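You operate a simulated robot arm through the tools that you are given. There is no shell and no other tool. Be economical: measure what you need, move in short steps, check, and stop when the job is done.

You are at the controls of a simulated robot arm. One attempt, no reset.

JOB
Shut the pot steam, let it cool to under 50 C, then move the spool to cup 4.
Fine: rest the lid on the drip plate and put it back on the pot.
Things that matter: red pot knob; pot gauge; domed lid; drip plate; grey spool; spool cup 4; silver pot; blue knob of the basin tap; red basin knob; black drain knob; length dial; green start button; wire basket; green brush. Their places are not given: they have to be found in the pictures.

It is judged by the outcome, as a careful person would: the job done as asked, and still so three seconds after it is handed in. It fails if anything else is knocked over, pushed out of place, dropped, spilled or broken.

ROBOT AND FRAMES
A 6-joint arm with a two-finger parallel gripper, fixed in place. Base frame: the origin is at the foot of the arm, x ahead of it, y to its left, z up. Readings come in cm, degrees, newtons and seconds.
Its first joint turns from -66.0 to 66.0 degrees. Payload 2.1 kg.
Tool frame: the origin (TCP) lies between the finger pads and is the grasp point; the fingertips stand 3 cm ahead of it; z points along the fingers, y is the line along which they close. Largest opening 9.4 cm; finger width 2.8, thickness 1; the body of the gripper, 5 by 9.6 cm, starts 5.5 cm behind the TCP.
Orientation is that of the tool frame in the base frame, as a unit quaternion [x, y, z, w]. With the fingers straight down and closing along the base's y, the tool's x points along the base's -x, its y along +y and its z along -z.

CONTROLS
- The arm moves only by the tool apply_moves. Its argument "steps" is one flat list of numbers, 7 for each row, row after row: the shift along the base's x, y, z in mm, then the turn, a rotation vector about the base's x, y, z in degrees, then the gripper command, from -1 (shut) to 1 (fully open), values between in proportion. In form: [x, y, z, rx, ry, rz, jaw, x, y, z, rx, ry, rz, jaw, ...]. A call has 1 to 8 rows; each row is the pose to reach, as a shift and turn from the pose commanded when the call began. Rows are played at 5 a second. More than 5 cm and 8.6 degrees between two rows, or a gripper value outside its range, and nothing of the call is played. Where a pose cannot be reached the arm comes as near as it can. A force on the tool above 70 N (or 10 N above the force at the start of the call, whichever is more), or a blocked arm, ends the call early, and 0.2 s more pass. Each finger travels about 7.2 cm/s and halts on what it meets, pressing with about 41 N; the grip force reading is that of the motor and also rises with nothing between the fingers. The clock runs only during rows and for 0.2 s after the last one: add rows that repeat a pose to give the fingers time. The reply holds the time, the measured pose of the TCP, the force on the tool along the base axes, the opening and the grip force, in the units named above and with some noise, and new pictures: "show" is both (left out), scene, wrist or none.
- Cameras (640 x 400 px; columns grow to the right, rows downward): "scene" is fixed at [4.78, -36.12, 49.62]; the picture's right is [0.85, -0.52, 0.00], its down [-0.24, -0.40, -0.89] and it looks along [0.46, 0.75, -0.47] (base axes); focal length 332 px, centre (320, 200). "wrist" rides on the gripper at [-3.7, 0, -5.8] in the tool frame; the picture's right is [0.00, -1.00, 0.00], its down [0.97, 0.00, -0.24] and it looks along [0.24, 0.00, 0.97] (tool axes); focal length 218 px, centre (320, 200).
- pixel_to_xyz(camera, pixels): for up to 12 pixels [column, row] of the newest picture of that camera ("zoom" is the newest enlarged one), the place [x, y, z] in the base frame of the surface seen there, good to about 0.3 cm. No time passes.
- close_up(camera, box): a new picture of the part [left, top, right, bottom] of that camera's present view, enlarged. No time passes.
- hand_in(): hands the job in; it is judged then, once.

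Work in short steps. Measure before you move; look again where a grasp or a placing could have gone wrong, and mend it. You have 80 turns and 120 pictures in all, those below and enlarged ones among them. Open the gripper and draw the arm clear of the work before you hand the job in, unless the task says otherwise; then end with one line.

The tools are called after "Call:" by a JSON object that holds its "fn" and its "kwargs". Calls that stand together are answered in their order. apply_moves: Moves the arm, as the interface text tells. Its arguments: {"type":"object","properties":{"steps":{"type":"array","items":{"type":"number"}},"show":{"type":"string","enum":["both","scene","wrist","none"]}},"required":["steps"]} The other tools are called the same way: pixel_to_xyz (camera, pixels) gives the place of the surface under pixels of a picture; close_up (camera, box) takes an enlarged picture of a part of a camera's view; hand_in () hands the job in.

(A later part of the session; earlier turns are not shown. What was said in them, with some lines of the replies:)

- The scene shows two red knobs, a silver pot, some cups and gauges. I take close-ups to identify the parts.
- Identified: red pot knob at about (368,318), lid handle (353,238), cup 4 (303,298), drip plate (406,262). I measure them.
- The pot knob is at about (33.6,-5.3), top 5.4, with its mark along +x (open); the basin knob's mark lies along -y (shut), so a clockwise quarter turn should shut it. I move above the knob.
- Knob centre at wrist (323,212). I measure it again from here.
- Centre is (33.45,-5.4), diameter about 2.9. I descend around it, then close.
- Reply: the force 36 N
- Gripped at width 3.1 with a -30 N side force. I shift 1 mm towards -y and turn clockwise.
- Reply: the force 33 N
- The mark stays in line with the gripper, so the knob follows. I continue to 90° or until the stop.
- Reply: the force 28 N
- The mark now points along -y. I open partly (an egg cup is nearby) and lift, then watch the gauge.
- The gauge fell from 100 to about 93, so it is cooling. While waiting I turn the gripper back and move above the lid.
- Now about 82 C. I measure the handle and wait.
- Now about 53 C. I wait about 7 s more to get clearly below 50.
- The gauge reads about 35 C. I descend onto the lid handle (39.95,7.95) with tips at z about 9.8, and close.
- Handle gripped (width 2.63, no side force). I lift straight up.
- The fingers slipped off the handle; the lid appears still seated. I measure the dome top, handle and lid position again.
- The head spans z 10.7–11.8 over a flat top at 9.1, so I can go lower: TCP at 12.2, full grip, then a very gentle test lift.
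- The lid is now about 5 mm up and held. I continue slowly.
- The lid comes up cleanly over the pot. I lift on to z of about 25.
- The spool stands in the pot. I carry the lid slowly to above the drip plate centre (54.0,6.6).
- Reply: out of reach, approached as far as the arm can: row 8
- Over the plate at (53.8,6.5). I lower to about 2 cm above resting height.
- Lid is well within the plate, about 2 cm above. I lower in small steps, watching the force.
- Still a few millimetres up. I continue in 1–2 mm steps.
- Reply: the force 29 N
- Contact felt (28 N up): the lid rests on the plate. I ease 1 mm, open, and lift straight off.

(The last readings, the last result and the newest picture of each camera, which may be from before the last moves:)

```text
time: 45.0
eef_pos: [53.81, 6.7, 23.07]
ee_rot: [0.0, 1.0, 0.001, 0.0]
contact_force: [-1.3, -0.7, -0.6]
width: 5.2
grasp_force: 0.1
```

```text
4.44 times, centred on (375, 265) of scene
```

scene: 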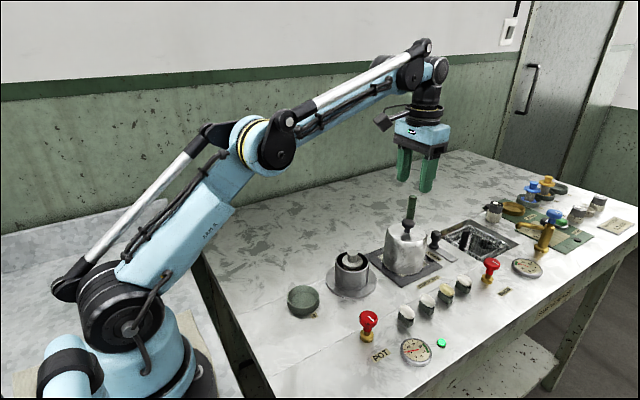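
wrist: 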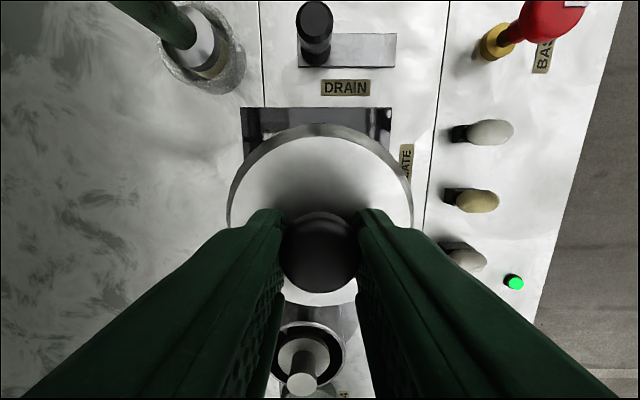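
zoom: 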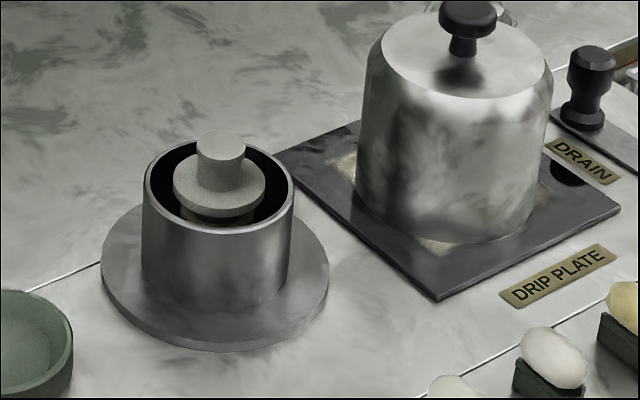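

Lid rests flat. Now I measure the spool's stud, flange and the pot rim.

Call:
{"fn": "pixel_to_xyz", "kwargs": {"camera": "zoom", "pixels": [[221, 145], [221, 165], [221, 182], [221, 205], [180, 185], [258, 185], [148, 190], [288, 185], [220, 142], [219, 230], [220, 335], [470, 20]]}}

Call:
{"fn": "apply_moves", "kwargs": {"steps": [-20, 0, 10, 0, 0, 0, 0.1, -60, 5, 10, 0, 0, 0, 0.1, -100, 10, 10, 0, 0, 0, 0.1, -138, 14, 10, 0, 0, 0, 0.1, -138, 14, 0, 0, 0, 0, 0.1], "show": "both"}}

```text
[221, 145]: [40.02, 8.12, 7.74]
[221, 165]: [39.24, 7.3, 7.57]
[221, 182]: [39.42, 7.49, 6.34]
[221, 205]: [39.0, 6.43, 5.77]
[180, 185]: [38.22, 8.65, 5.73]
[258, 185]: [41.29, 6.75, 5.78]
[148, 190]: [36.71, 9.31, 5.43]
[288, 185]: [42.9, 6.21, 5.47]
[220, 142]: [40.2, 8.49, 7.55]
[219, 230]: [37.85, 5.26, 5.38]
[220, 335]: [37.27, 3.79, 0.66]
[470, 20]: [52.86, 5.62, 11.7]
```

```text
time: 46.2
eef_pos: [39.86, 8.15, 22.93]
ee_rot: [0.0, 1.0, 0.001, 0.001]
contact_force: [0.0, -0.5, -0.5]
width: 5.15
grasp_force: 0.1
```

scene: 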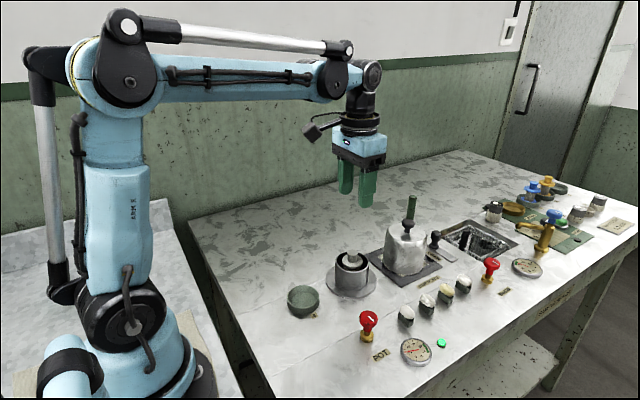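
wrist: 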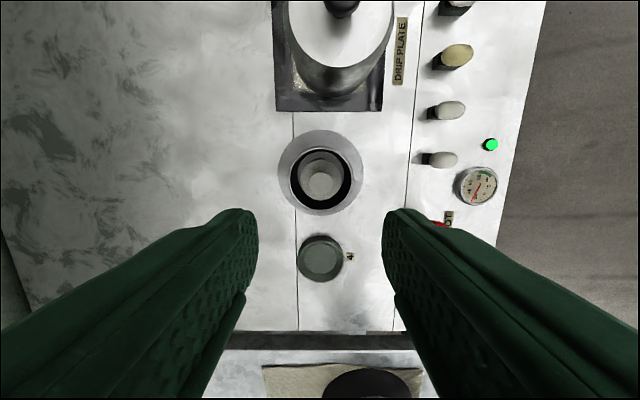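

The stud runs from flange z 5.75 to top 7.65. I refine its centre from the wrist picture at (321,183), and cup 4 at (320,258).

Call:
{"fn": "close_up", "kwargs": {"camera": "wrist", "box": [260, 120, 380, 290]}}

Call:
{"fn": "pixel_to_xyz", "kwargs": {"camera": "wrist", "pixels": [[321, 183], [311, 183], [331, 183], [320, 262], [298, 256], [343, 256], [320, 236], [320, 281], [289, 176], [353, 176], [320, 140], [320, 210]]}}

```text
2.35 times, centred on (320, 205) of wrist
```

zoom: 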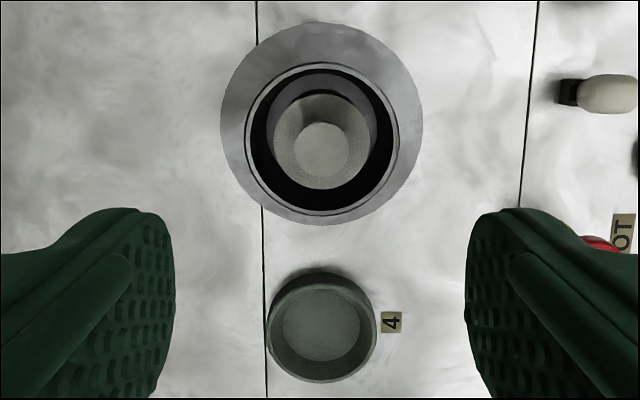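

```text
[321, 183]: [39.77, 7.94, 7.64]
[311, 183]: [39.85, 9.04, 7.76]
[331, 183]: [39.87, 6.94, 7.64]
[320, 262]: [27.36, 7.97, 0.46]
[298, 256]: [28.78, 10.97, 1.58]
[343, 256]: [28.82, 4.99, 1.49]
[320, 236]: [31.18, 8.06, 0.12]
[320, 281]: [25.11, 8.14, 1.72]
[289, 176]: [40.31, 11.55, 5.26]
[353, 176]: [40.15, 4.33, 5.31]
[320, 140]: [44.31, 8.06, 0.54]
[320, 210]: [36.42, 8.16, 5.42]
```

Stud centre is (39.85,8.0), about 2.2 wide. I descend to TCP z 9.0 (tips 6.0, above flange and rim) and close.

Call:
{"fn": "apply_moves", "kwargs": {"steps": [0, 0, -45, 0, 0, 0, 0.1, 0, 0, -90, 0, 0, 0, 0.1, 0, 0, -125, 0, 0, 0, 0.1, 0, 0, -139, 0, 0, 0, 0.1, 0, 0, -139, 0, 0, 0, 0.1], "show": "wrist"}}

Call:
{"fn": "close_up", "kwargs": {"camera": "scene", "box": [310, 220, 400, 310]}}

```text
time: 47.4
eef_pos: [40.0, 8.0, 9.02]
ee_rot: [0.0, 1.0, 0.001, 0.0]
contact_force: [-0.3, 0.1, -0.7]
width: 5.2
grasp_force: 0.0
```

wrist: 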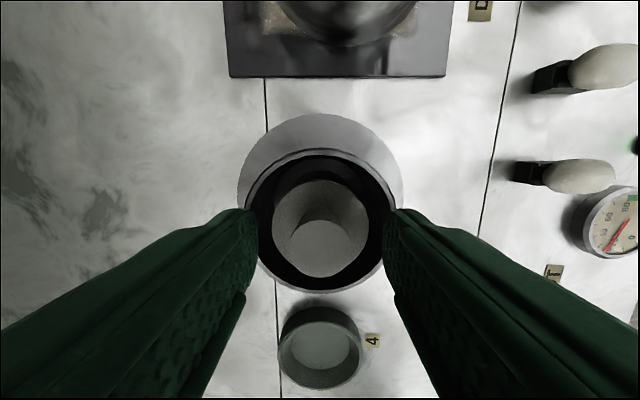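

```text
4.44 times, centred on (355, 265) of scene
```

zoom: 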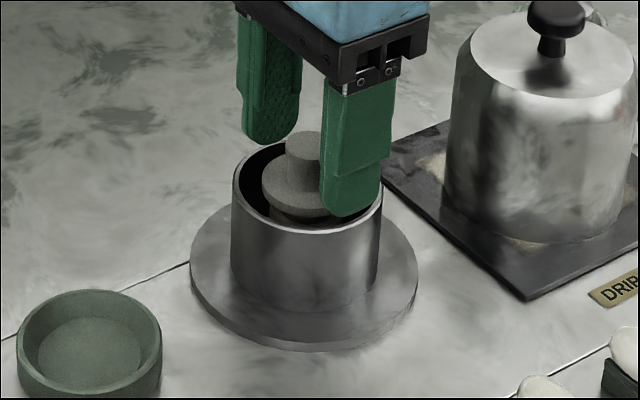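

Clear on both sides. I close fully and test-lift gently.

Call:
{"fn": "apply_moves", "kwargs": {"steps": [0, 0, 0, 0, 0, 0, -0.4, 0, 0, 0, 0, 0, 0, -1, 0, 0, 0, 0, 0, 0, -1, 0, 0, 0, 0, 0, 0, -1, 0, 0, 2, 0, 0, 0, -1, 0, 0, 4, 0, 0, 0, -1, 0, 0, 7, 0, 0, 0, -1, 0, 0, 10, 0, 0, 0, -1], "show": "wrist"}}

Call:
{"fn": "close_up", "kwargs": {"camera": "scene", "box": [310, 220, 400, 310]}}

```text
time: 49.2
eef_pos: [39.96, 7.94, 10.15]
ee_rot: [0.0, 1.0, 0.0, 0.0]
contact_force: [-0.4, 0.3, -0.9]
width: 2.13
grasp_force: 41.4
```

wrist: 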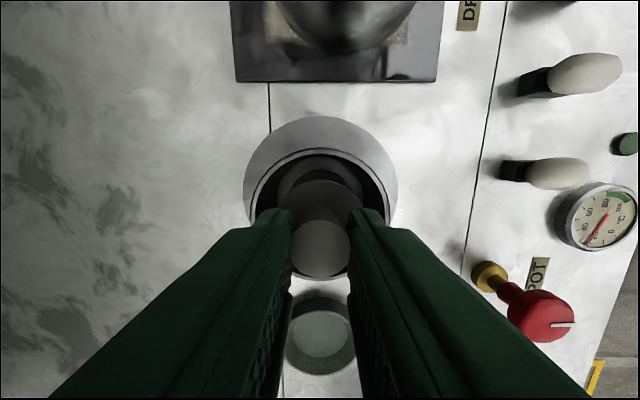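

```text
4.44 times, centred on (355, 265) of scene
```

zoom: 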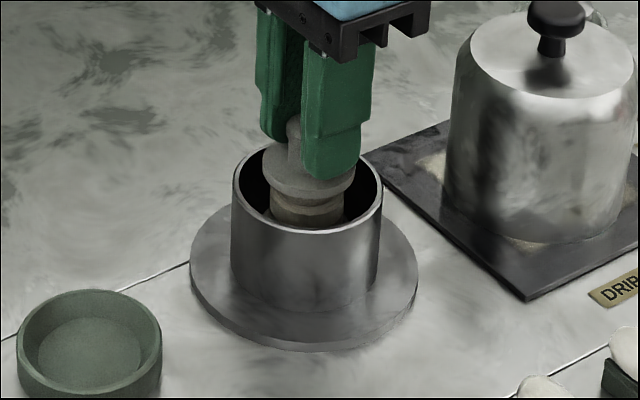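

Spool lifted with the gripper. I keep lifting slowly, 8 cm more. The green light at wrist (622,144) has also gone dark.

Call:
{"fn": "apply_moves", "kwargs": {"steps": [0, 0, 6, 0, 0, 0, -1, 0, 0, 16, 0, 0, 0, -1, 0, 0, 28, 0, 0, 0, -1, 0, 0, 40, 0, 0, 0, -1, 0, 0, 52, 0, 0, 0, -1, 0, 0, 64, 0, 0, 0, -1, 0, 0, 74, 0, 0, 0, -1, 0, 0, 80, 0, 0, 0, -1], "show": "both"}}

Call:
{"fn": "close_up", "kwargs": {"camera": "scene", "box": [280, 200, 400, 330]}}

```text
time: 51.0
eef_pos: [39.93, 7.93, 18.05]
ee_rot: [0.0, 1.0, 0.001, 0.001]
contact_force: [0.4, 0.4, -0.1]
width: 2.13
grasp_force: 41.1
```

scene: 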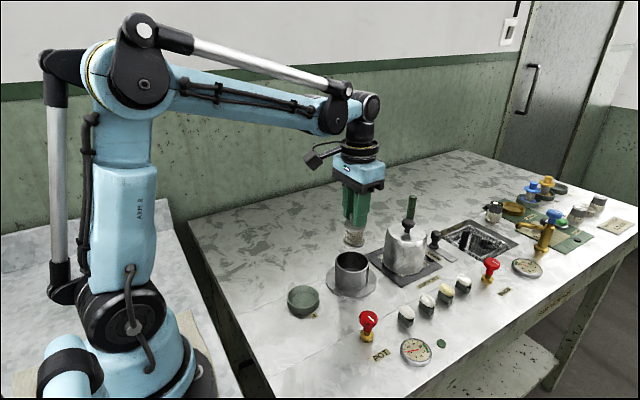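
wrist: 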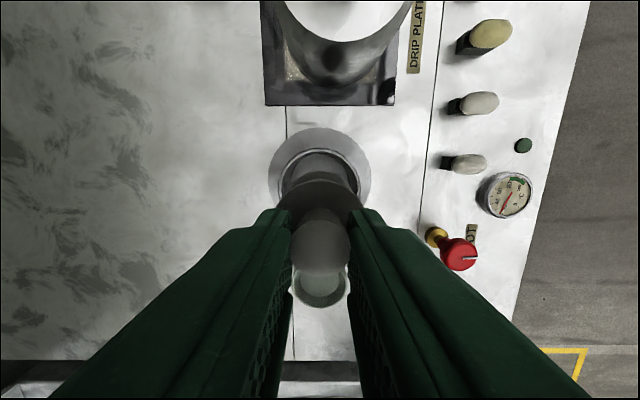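

```text
3.08 times, centred on (340, 265) of scene
```

zoom: 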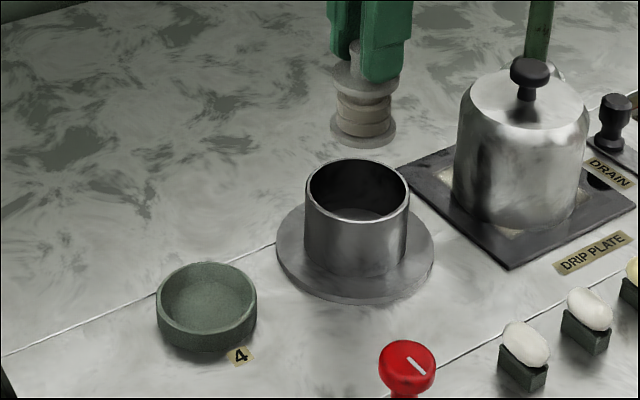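

The spool is held upright. I measure its bottom edge and the cup's rim.

Call:
{"fn": "pixel_to_xyz", "kwargs": {"camera": "zoom", "pixels": [[363, 140], [334, 128], [394, 128], [363, 146], [158, 293], [256, 293], [206, 264], [206, 308], [205, 332], [172, 275], [242, 318], [206, 295]]}}

```text
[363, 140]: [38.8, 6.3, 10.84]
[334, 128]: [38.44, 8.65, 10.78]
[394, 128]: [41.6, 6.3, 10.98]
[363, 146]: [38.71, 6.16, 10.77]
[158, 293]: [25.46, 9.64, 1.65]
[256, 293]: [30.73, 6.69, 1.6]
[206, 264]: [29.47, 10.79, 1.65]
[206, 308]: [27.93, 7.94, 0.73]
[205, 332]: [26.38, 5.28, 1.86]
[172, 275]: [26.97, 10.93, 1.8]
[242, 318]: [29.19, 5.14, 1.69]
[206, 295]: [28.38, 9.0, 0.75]
```

Cup centre is (28.05,8.05), floor 0.7; spool bottom is 7.3 below the TCP. I carry it above the cup.

Call:
{"fn": "apply_moves", "kwargs": {"steps": [-10, 0, 0, 0, 0, 0, -1, -28, 0, 0, 0, 0, 0, -1, -47, 1, 0, 0, 0, 0, -1, -66, 1, 0, 0, 0, 0, -1, -85, 1, 0, 0, 0, 0, -1, -102, 1, 0, 0, 0, 0, -1, -114, 1, 0, 0, 0, 0, -1, -119, 1, 0, 0, 0, 0, -1], "show": "both"}}

Call:
{"fn": "close_up", "kwargs": {"camera": "scene", "box": [240, 200, 400, 330]}}

```text
time: 52.8
eef_pos: [28.13, 8.08, 18.11]
ee_rot: [0.0, 1.0, 0.001, 0.001]
contact_force: [-0.2, -0.5, -0.4]
width: 2.15
grasp_force: 40.8
```

scene: 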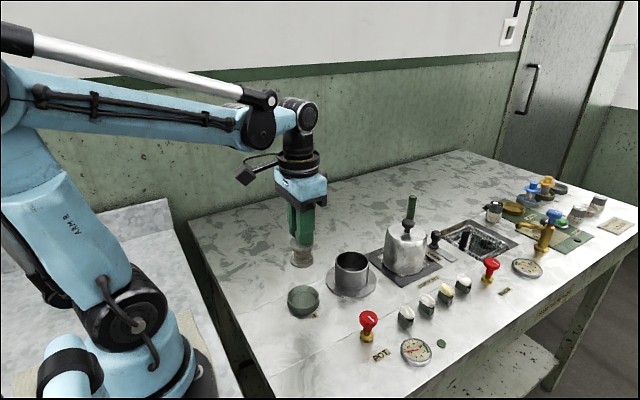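
wrist: 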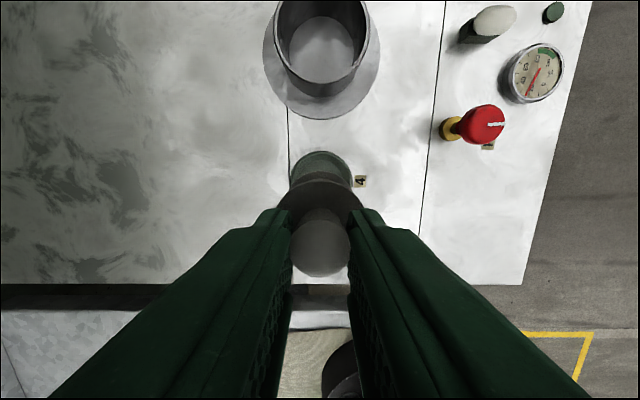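

```text
3.08 times, centred on (320, 265) of scene
```

zoom: 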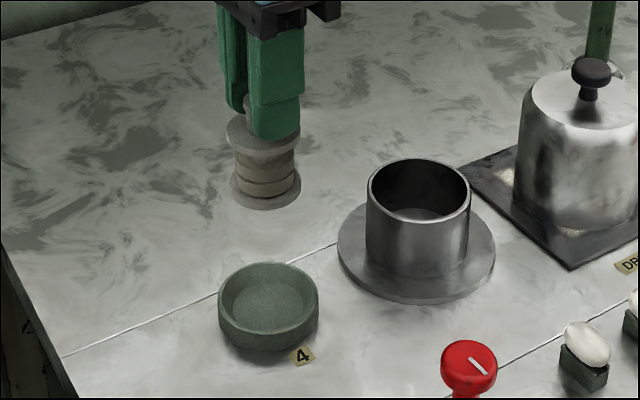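

Reached at (28.1,8.05). I lower to just above the rim.

Call:
{"fn": "apply_moves", "kwargs": {"steps": [0, 0, -10, 0, 0, 0, -1, 0, 0, -24, 0, 0, 0, -1, 0, 0, -38, 0, 0, 0, -1, 0, 0, -52, 0, 0, 0, -1, 0, 0, -64, 0, 0, 0, -1, 0, 0, -72, 0, 0, 0, -1, 0, 0, -78, 0, 0, 0, -1, 0, 0, -78, 0, 0, 0, -1], "show": "both"}}

Call:
{"fn": "close_up", "kwargs": {"camera": "scene", "box": [270, 250, 350, 330]}}

```text
time: 54.6
eef_pos: [28.01, 8.13, 10.28]
ee_rot: [-0.001, 1.0, 0.0, 0.001]
contact_force: [0.2, 0.5, 0.3]
width: 2.15
grasp_force: 41.1
```

scene: 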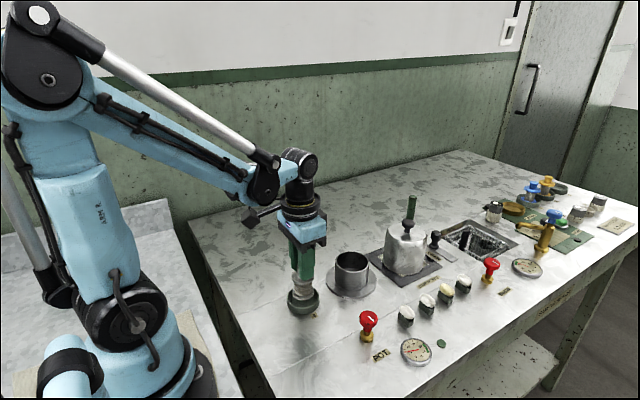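
wrist: 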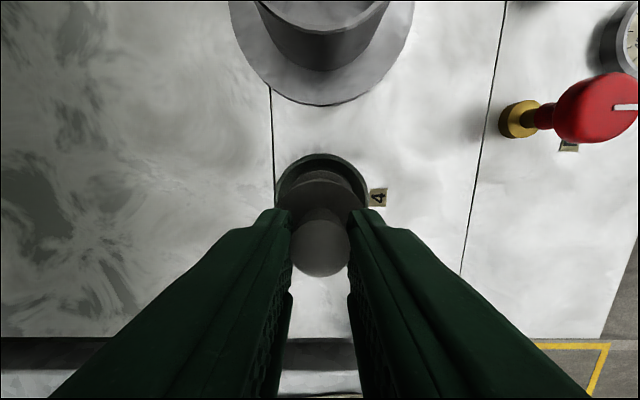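

```text
5.00 times, centred on (310, 290) of scene
```

zoom: 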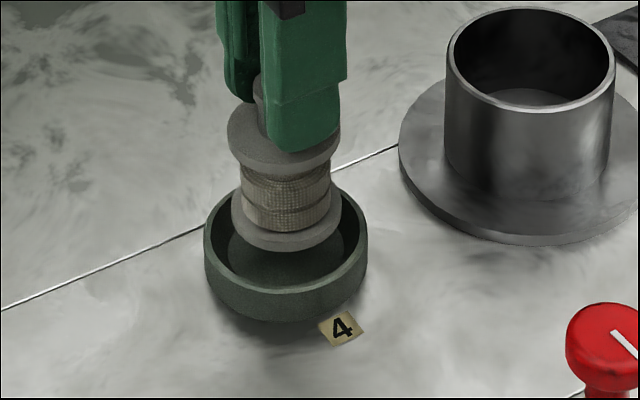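

Centred over cup 4 (both at zoom column 286). I lower in small steps.

Call:
{"fn": "apply_moves", "kwargs": {"steps": [0, 0, -4, 0, 0, 0, -1, 0, 0, -8, 0, 0, 0, -1, 0, 0, -12, 0, 0, 0, -1, 0, 0, -15, 0, 0, 0, -1, 0, 0, -17, 0, 0, 0, -1, 0, 0, -18, 0, 0, 0, -1], "show": "none"}}

Call:
{"fn": "close_up", "kwargs": {"camera": "scene", "box": [270, 250, 350, 330]}}

```text
time: 56.0
eef_pos: [28.05, 8.04, 8.43]
ee_rot: [0.0, 1.0, 0.0, 0.001]
contact_force: [-1.5, 0.4, 0.5]
width: 2.14
grasp_force: 41.1
```

```text
5.00 times, centred on (310, 290) of scene
```

zoom: 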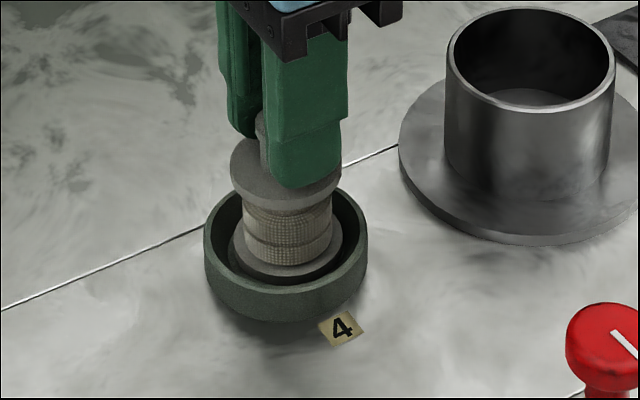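

Inside the cup, not yet in contact. I go down in 1 mm steps.

Call:
{"fn": "apply_moves", "kwargs": {"steps": [0, 0, -1, 0, 0, 0, -1, 0, 0, -2, 0, 0, 0, -1, 0, 0, -3, 0, 0, 0, -1, 0, 0, -3, 0, 0, 0, -1], "show": "none"}}

```text
time: 57.0
eef_pos: [28.09, 8.1, 8.24]
ee_rot: [0.001, 1.0, 0.002, 0.002]
contact_force: [-1.2, -3.6, 31.9]
width: 2.13
grasp_force: 40.9
```

Contact (32 N up) at TCP 8.24, so the spool stands on the cup floor. I ease up 1 mm, open and lift.

Call:
{"fn": "apply_moves", "kwargs": {"steps": [0, 0, 1, 0, 0, 0, -1, 0, 0, 1, 0, 0, 0, -0.4, 0, 0, 1, 0, 0, 0, 0, 0, 0, 1, 0, 0, 0, 0, 0, 0, 25, 0, 0, 0, 0, 0, 0, 65, 0, 0, 0, 0, 0, 0, 110, 0, 0, 0, 0, 0, 0, 150, 0, 0, 0, 0], "show": "both"}}

Call:
{"fn": "close_up", "kwargs": {"camera": "scene", "box": [270, 220, 430, 330]}}

```text
time: 58.8
eef_pos: [28.11, 8.13, 23.1]
ee_rot: [0.0, 1.0, 0.001, 0.0]
contact_force: [0.3, -1.0, -0.5]
width: 4.68
grasp_force: 0.2
```

scene: 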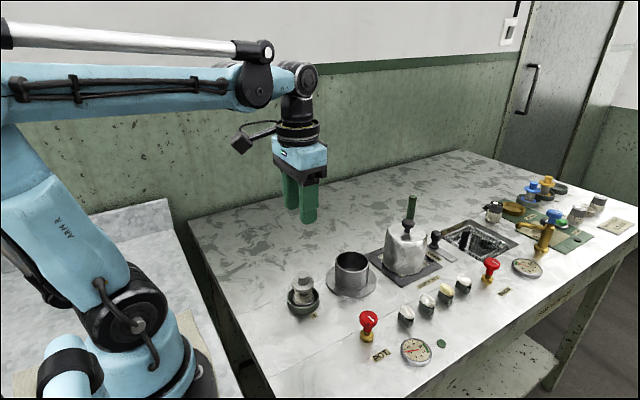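
wrist: 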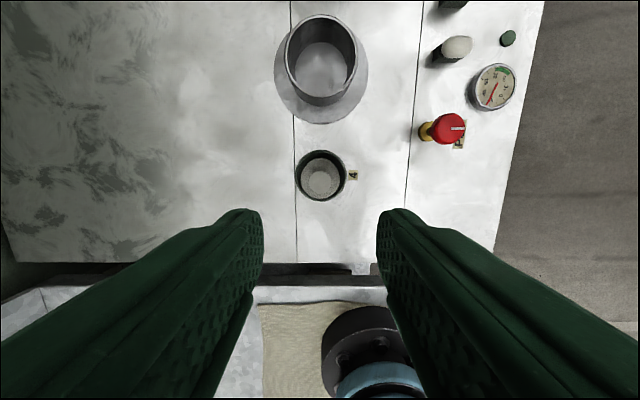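

```text
3.64 times, centred on (350, 275) of scene
```

zoom: 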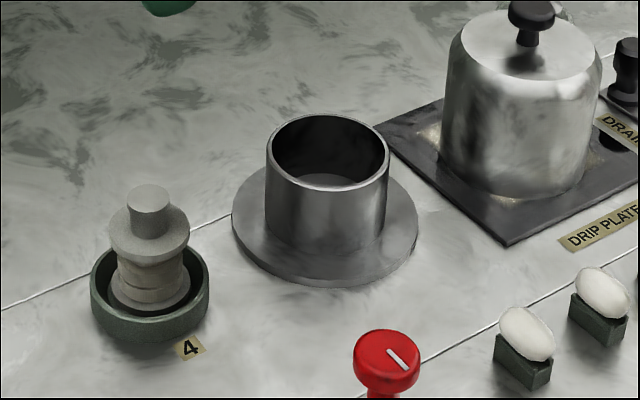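

Spool stands in cup 4. Now I go back over the lid at (53.8,6.6).

Call:
{"fn": "apply_moves", "kwargs": {"steps": [40, -2, 0, 0, 0, 0, 0.1, 85, -5, 0, 0, 0, 0, 0.1, 130, -8, 0, 0, 0, 0, 0.1, 175, -11, 0, 0, 0, 0, 0.1, 220, -13, 0, 0, 0, 0, 0.1, 257, -15, 0, 0, 0, 0, 0.1, 257, -15, 0, 0, 0, 0, 0.1], "show": "wrist"}}

Call:
{"fn": "close_up", "kwargs": {"camera": "wrist", "box": [260, 130, 380, 260]}}

```text
time: 60.4
eef_pos: [53.77, 6.57, 23.13]
ee_rot: [0.0, 1.0, 0.001, 0.0]
contact_force: [0.1, -0.1, 0.4]
width: 5.16
grasp_force: 0.1
```

wrist: 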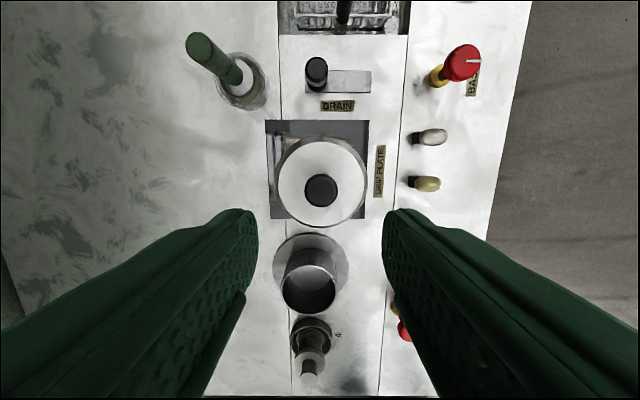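

```text
3.08 times, centred on (320, 195) of wrist
```

zoom: 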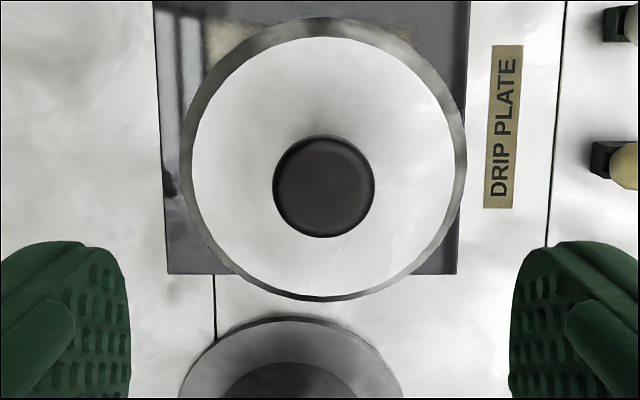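

The handle is in line (about 1 mm to -y). I descend to TCP z 12.1 and grip fully.

Call:
{"fn": "apply_moves", "kwargs": {"steps": [0, -1, -45, 0, 0, 0, 0.1, 0, -1, -85, 0, 0, 0, 0.1, 0, -1, -105, 0, 0, 0, 0.1, 0, -1, -110, 0, 0, 0, 0.1, 0, -1, -110, 0, 0, 0, -0.4, 0, -1, -110, 0, 0, 0, -1, 0, -1, -110, 0, 0, 0, -1, 0, -1, -110, 0, 0, 0, -1], "show": "wrist"}}

```text
time: 62.2
eef_pos: [53.88, 6.45, 12.11]
ee_rot: [0.0, 1.0, 0.001, 0.001]
contact_force: [0.1, -0.9, -0.5]
width: 2.65
grasp_force: 40.7
```

wrist: 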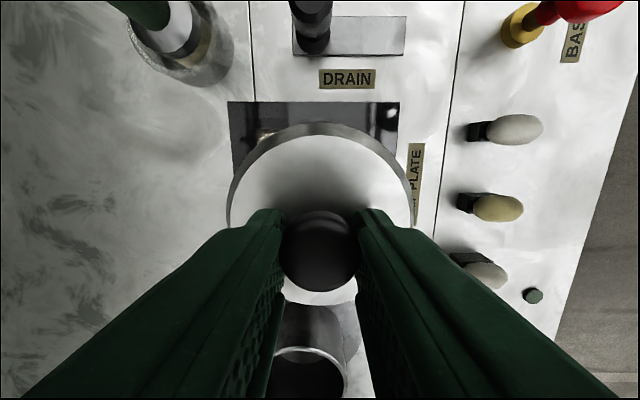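

Gripped as before (width 2.65). I lift slowly.

Call:
{"fn": "apply_moves", "kwargs": {"steps": [0, 0, 2, 0, 0, 0, -1, 0, 0, 5, 0, 0, 0, -1, 0, 0, 9, 0, 0, 0, -1, 0, 0, 14, 0, 0, 0, -1, 0, 0, 20, 0, 0, 0, -1, 0, 0, 28, 0, 0, 0, -1, 0, 0, 35, 0, 0, 0, -1, 0, 0, 40, 0, 0, 0, -1], "show": "scene"}}

Call:
{"fn": "apply_moves", "kwargs": {"steps": [0, 0, 8, 0, 0, 0, -1, 0, 0, 20, 0, 0, 0, -1, 0, 0, 32, 0, 0, 0, -1, 0, 0, 42, 0, 0, 0, -1, 0, 0, 47, 0, 0, 0, -1], "show": "none"}}

```text
time: 64.0
eef_pos: [53.78, 6.46, 16.2]
ee_rot: [0.0, 1.0, 0.001, 0.001]
contact_force: [0.4, -0.8, -2.1]
width: 2.65
grasp_force: 41.2
```

scene: 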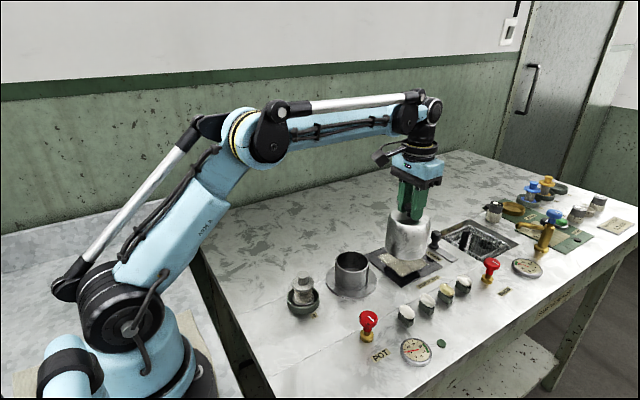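

```text
time: 65.2
eef_pos: [53.79, 6.45, 20.96]
ee_rot: [0.0, 1.0, 0.001, 0.001]
contact_force: [-0.2, 1.0, -1.3]
width: 2.63
grasp_force: 40.6
```

Lid lifted, bottom at about z 9.4, above the pot rim (5.4). I carry it back over the pot axis (39.93,8.0).

Call:
{"fn": "apply_moves", "kwargs": {"steps": [-10, 1, 0, 0, 0, 0, -1, -30, 4, 0, 0, 0, 0, -1, -52, 7, 0, 0, 0, 0, -1, -74, 9, 0, 0, 0, 0, -1, -96, 12, 0, 0, 0, 0, -1, -116, 14, 0, 0, 0, 0, -1, -131, 15, 0, 0, 0, 0, -1, -138, 15, 0, 0, 0, 0, -1], "show": "both"}}

Call:
{"fn": "close_up", "kwargs": {"camera": "scene", "box": [280, 180, 440, 320]}}

```text
time: 67.0
eef_pos: [40.01, 8.01, 20.84]
ee_rot: [-0.001, 1.0, 0.001, 0.001]
contact_force: [0.3, -0.4, -1.1]
width: 2.66
grasp_force: 40.6
```

scene: 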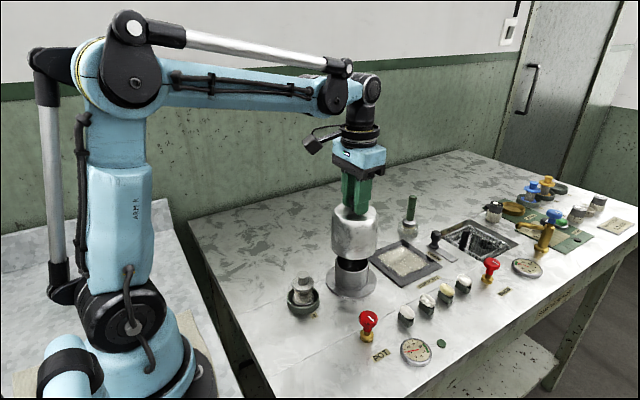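
wrist: 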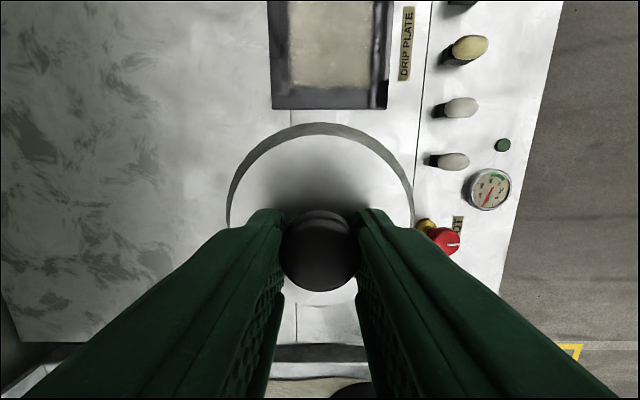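

```text
2.86 times, centred on (360, 250) of scene
```

zoom: 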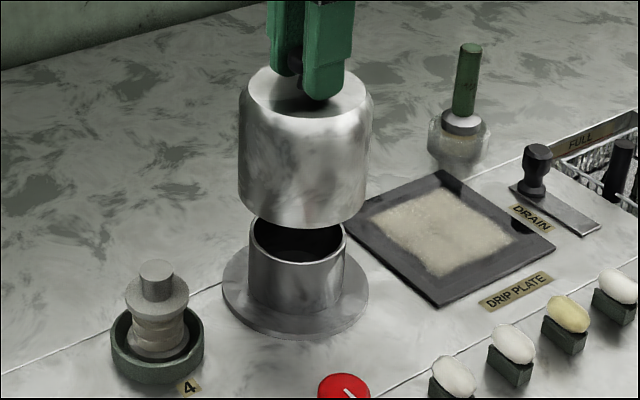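

Lid aligned over the pot. I lower it slowly around the pot wall.

Call:
{"fn": "apply_moves", "kwargs": {"steps": [-1, 0, -8, 0, 0, 0, -1, -1, 0, -18, 0, 0, 0, -1, -1, 0, -28, 0, 0, 0, -1, -1, 0, -38, 0, 0, 0, -1, -1, 0, -48, 0, 0, 0, -1, -1, 0, -57, 0, 0, 0, -1, -1, 0, -65, 0, 0, 0, -1, -1, 0, -70, 0, 0, 0, -1], "show": "none"}}

Call:
{"fn": "close_up", "kwargs": {"camera": "scene", "box": [310, 220, 400, 310]}}

```text
time: 68.8
eef_pos: [39.83, 7.98, 13.84]
ee_rot: [0.0, 1.0, 0.001, 0.001]
contact_force: [-0.2, 0.1, -0.6]
width: 2.64
grasp_force: 41.5
```

```text
4.44 times, centred on (355, 265) of scene
```

zoom: 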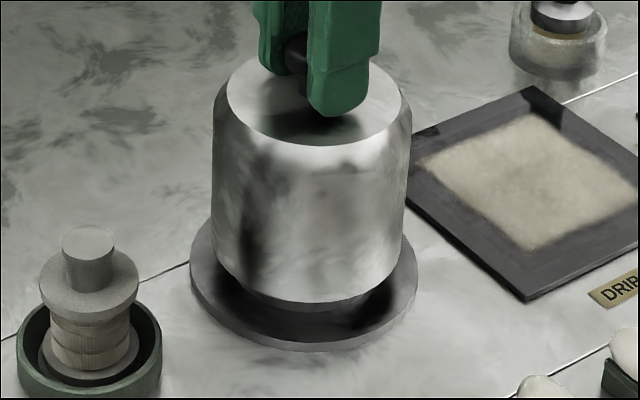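

Gap about 1.5 cm. I lower further in small steps to contact.

Call:
{"fn": "apply_moves", "kwargs": {"steps": [0, 0, -4, 0, 0, 0, -1, 0, 0, -8, 0, 0, 0, -1, 0, 0, -11, 0, 0, 0, -1, 0, 0, -12, 0, 0, 0, -1, 0, 0, -13, 0, 0, 0, -1, 0, 0, -13, 0, 0, 0, -1], "show": "none"}}

Call:
{"fn": "close_up", "kwargs": {"camera": "scene", "box": [310, 220, 400, 310]}}

```text
time: 70.2
eef_pos: [39.85, 7.93, 12.47]
ee_rot: [-0.001, 1.0, 0.001, 0.001]
contact_force: [0.2, 0.5, -1.3]
width: 2.62
grasp_force: 40.7
```

```text
4.44 times, centred on (355, 265) of scene
```

zoom: 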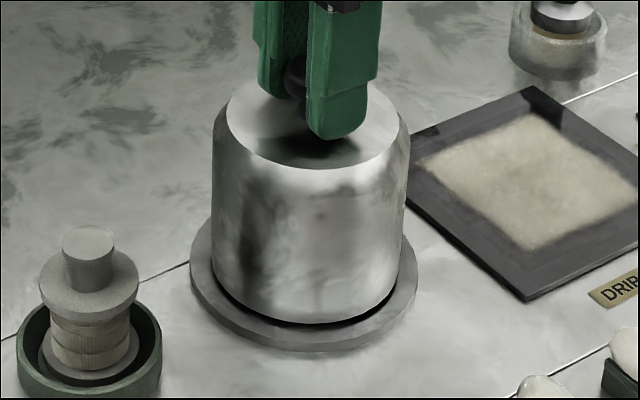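

Lid matches its original outline; a few mm left. I lower by 1 mm steps.

Call:
{"fn": "apply_moves", "kwargs": {"steps": [0, 0, -1, 0, 0, 0, -1, 0, 0, -2, 0, 0, 0, -1, 0, 0, -3, 0, 0, 0, -1, 0, 0, -3, 0, 0, 0, -1], "show": "none"}}

```text
time: 71.2
eef_pos: [39.86, 7.94, 12.25]
ee_rot: [0.0, 1.0, 0.001, 0.0]
contact_force: [-1.8, -2.9, 18.2]
width: 2.66
grasp_force: 40.7
```

Contact (18 N up): the lid is seated. I ease slightly, open and lift away.

Call:
{"fn": "apply_moves", "kwargs": {"steps": [0, 0, 0, 0, 0, 0, -0.3, 0, 0, 0, 0, 0, 0, 0.1, 0, 0, 0, 0, 0, 0, 0.1, 0, 0, 20, 0, 0, 0, 0.1, 0, 0, 60, 0, 0, 0, 0.1, 0, 0, 105, 0, 0, 0, 0.1, 0, 0, 150, 0, 0, 0, 0.1, 0, 0, 180, 0, 0, 0, 0.5], "show": "scene"}}

Call:
{"fn": "close_up", "kwargs": {"camera": "scene", "box": [270, 220, 430, 330]}}

Call:
{"fn": "close_up", "kwargs": {"camera": "scene", "box": [350, 300, 450, 370]}}

```text
time: 73.0
eef_pos: [39.81, 7.9, 30.27]
ee_rot: [0.001, 1.0, 0.002, 0.002]
contact_force: [-0.1, -0.5, 0.3]
width: 7.06
grasp_force: 0.1
```

scene: 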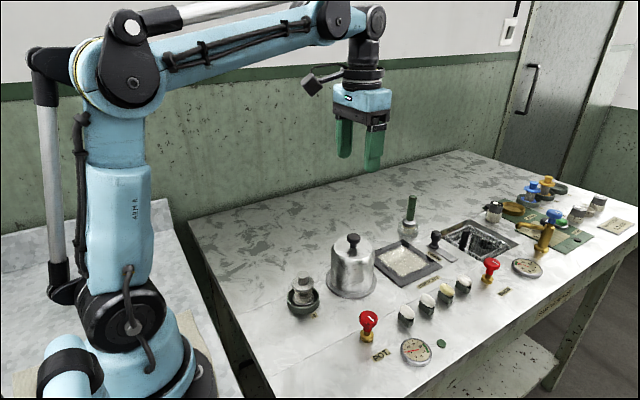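

```text
3.64 times, centred on (350, 275) of scene
```

zoom: 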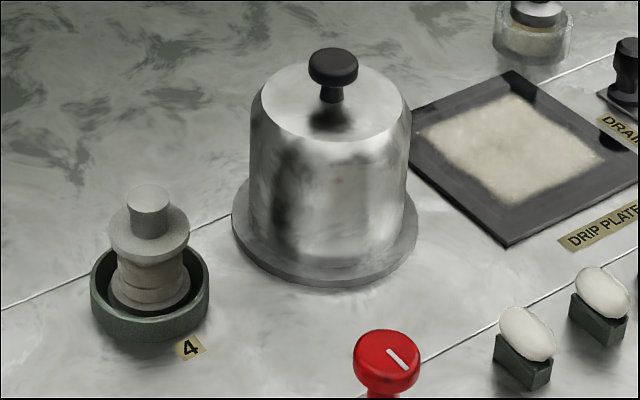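

```text
5.71 times, centred on (400, 335) of scene
```

zoom: 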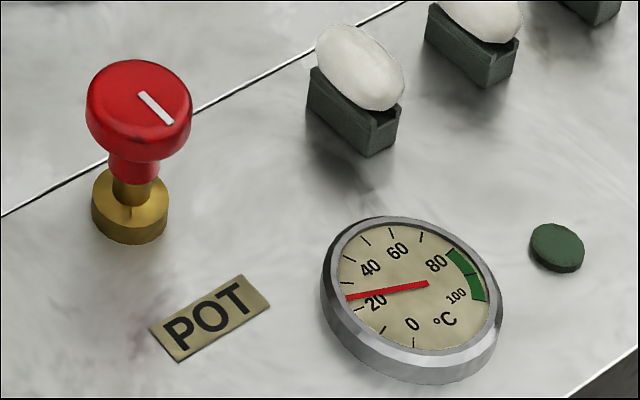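

The spool stands in cup 4, the lid is back on the pot, the pot knob is shut with the gauge near 25 C, and the arm is clear with the gripper open. I hand in.

Call:
{"fn": "hand_in", "kwargs": {}}

```text
The job is handed in.
```

The job is done and handed in: the pot steam is shut, the gauge read about 35 C before I opened the pot, the grey spool is in cup 4, and the lid is back on the pot. My first lift of the lid slipped, but the lid looked undisturbed on the pot and I re-gripped it.
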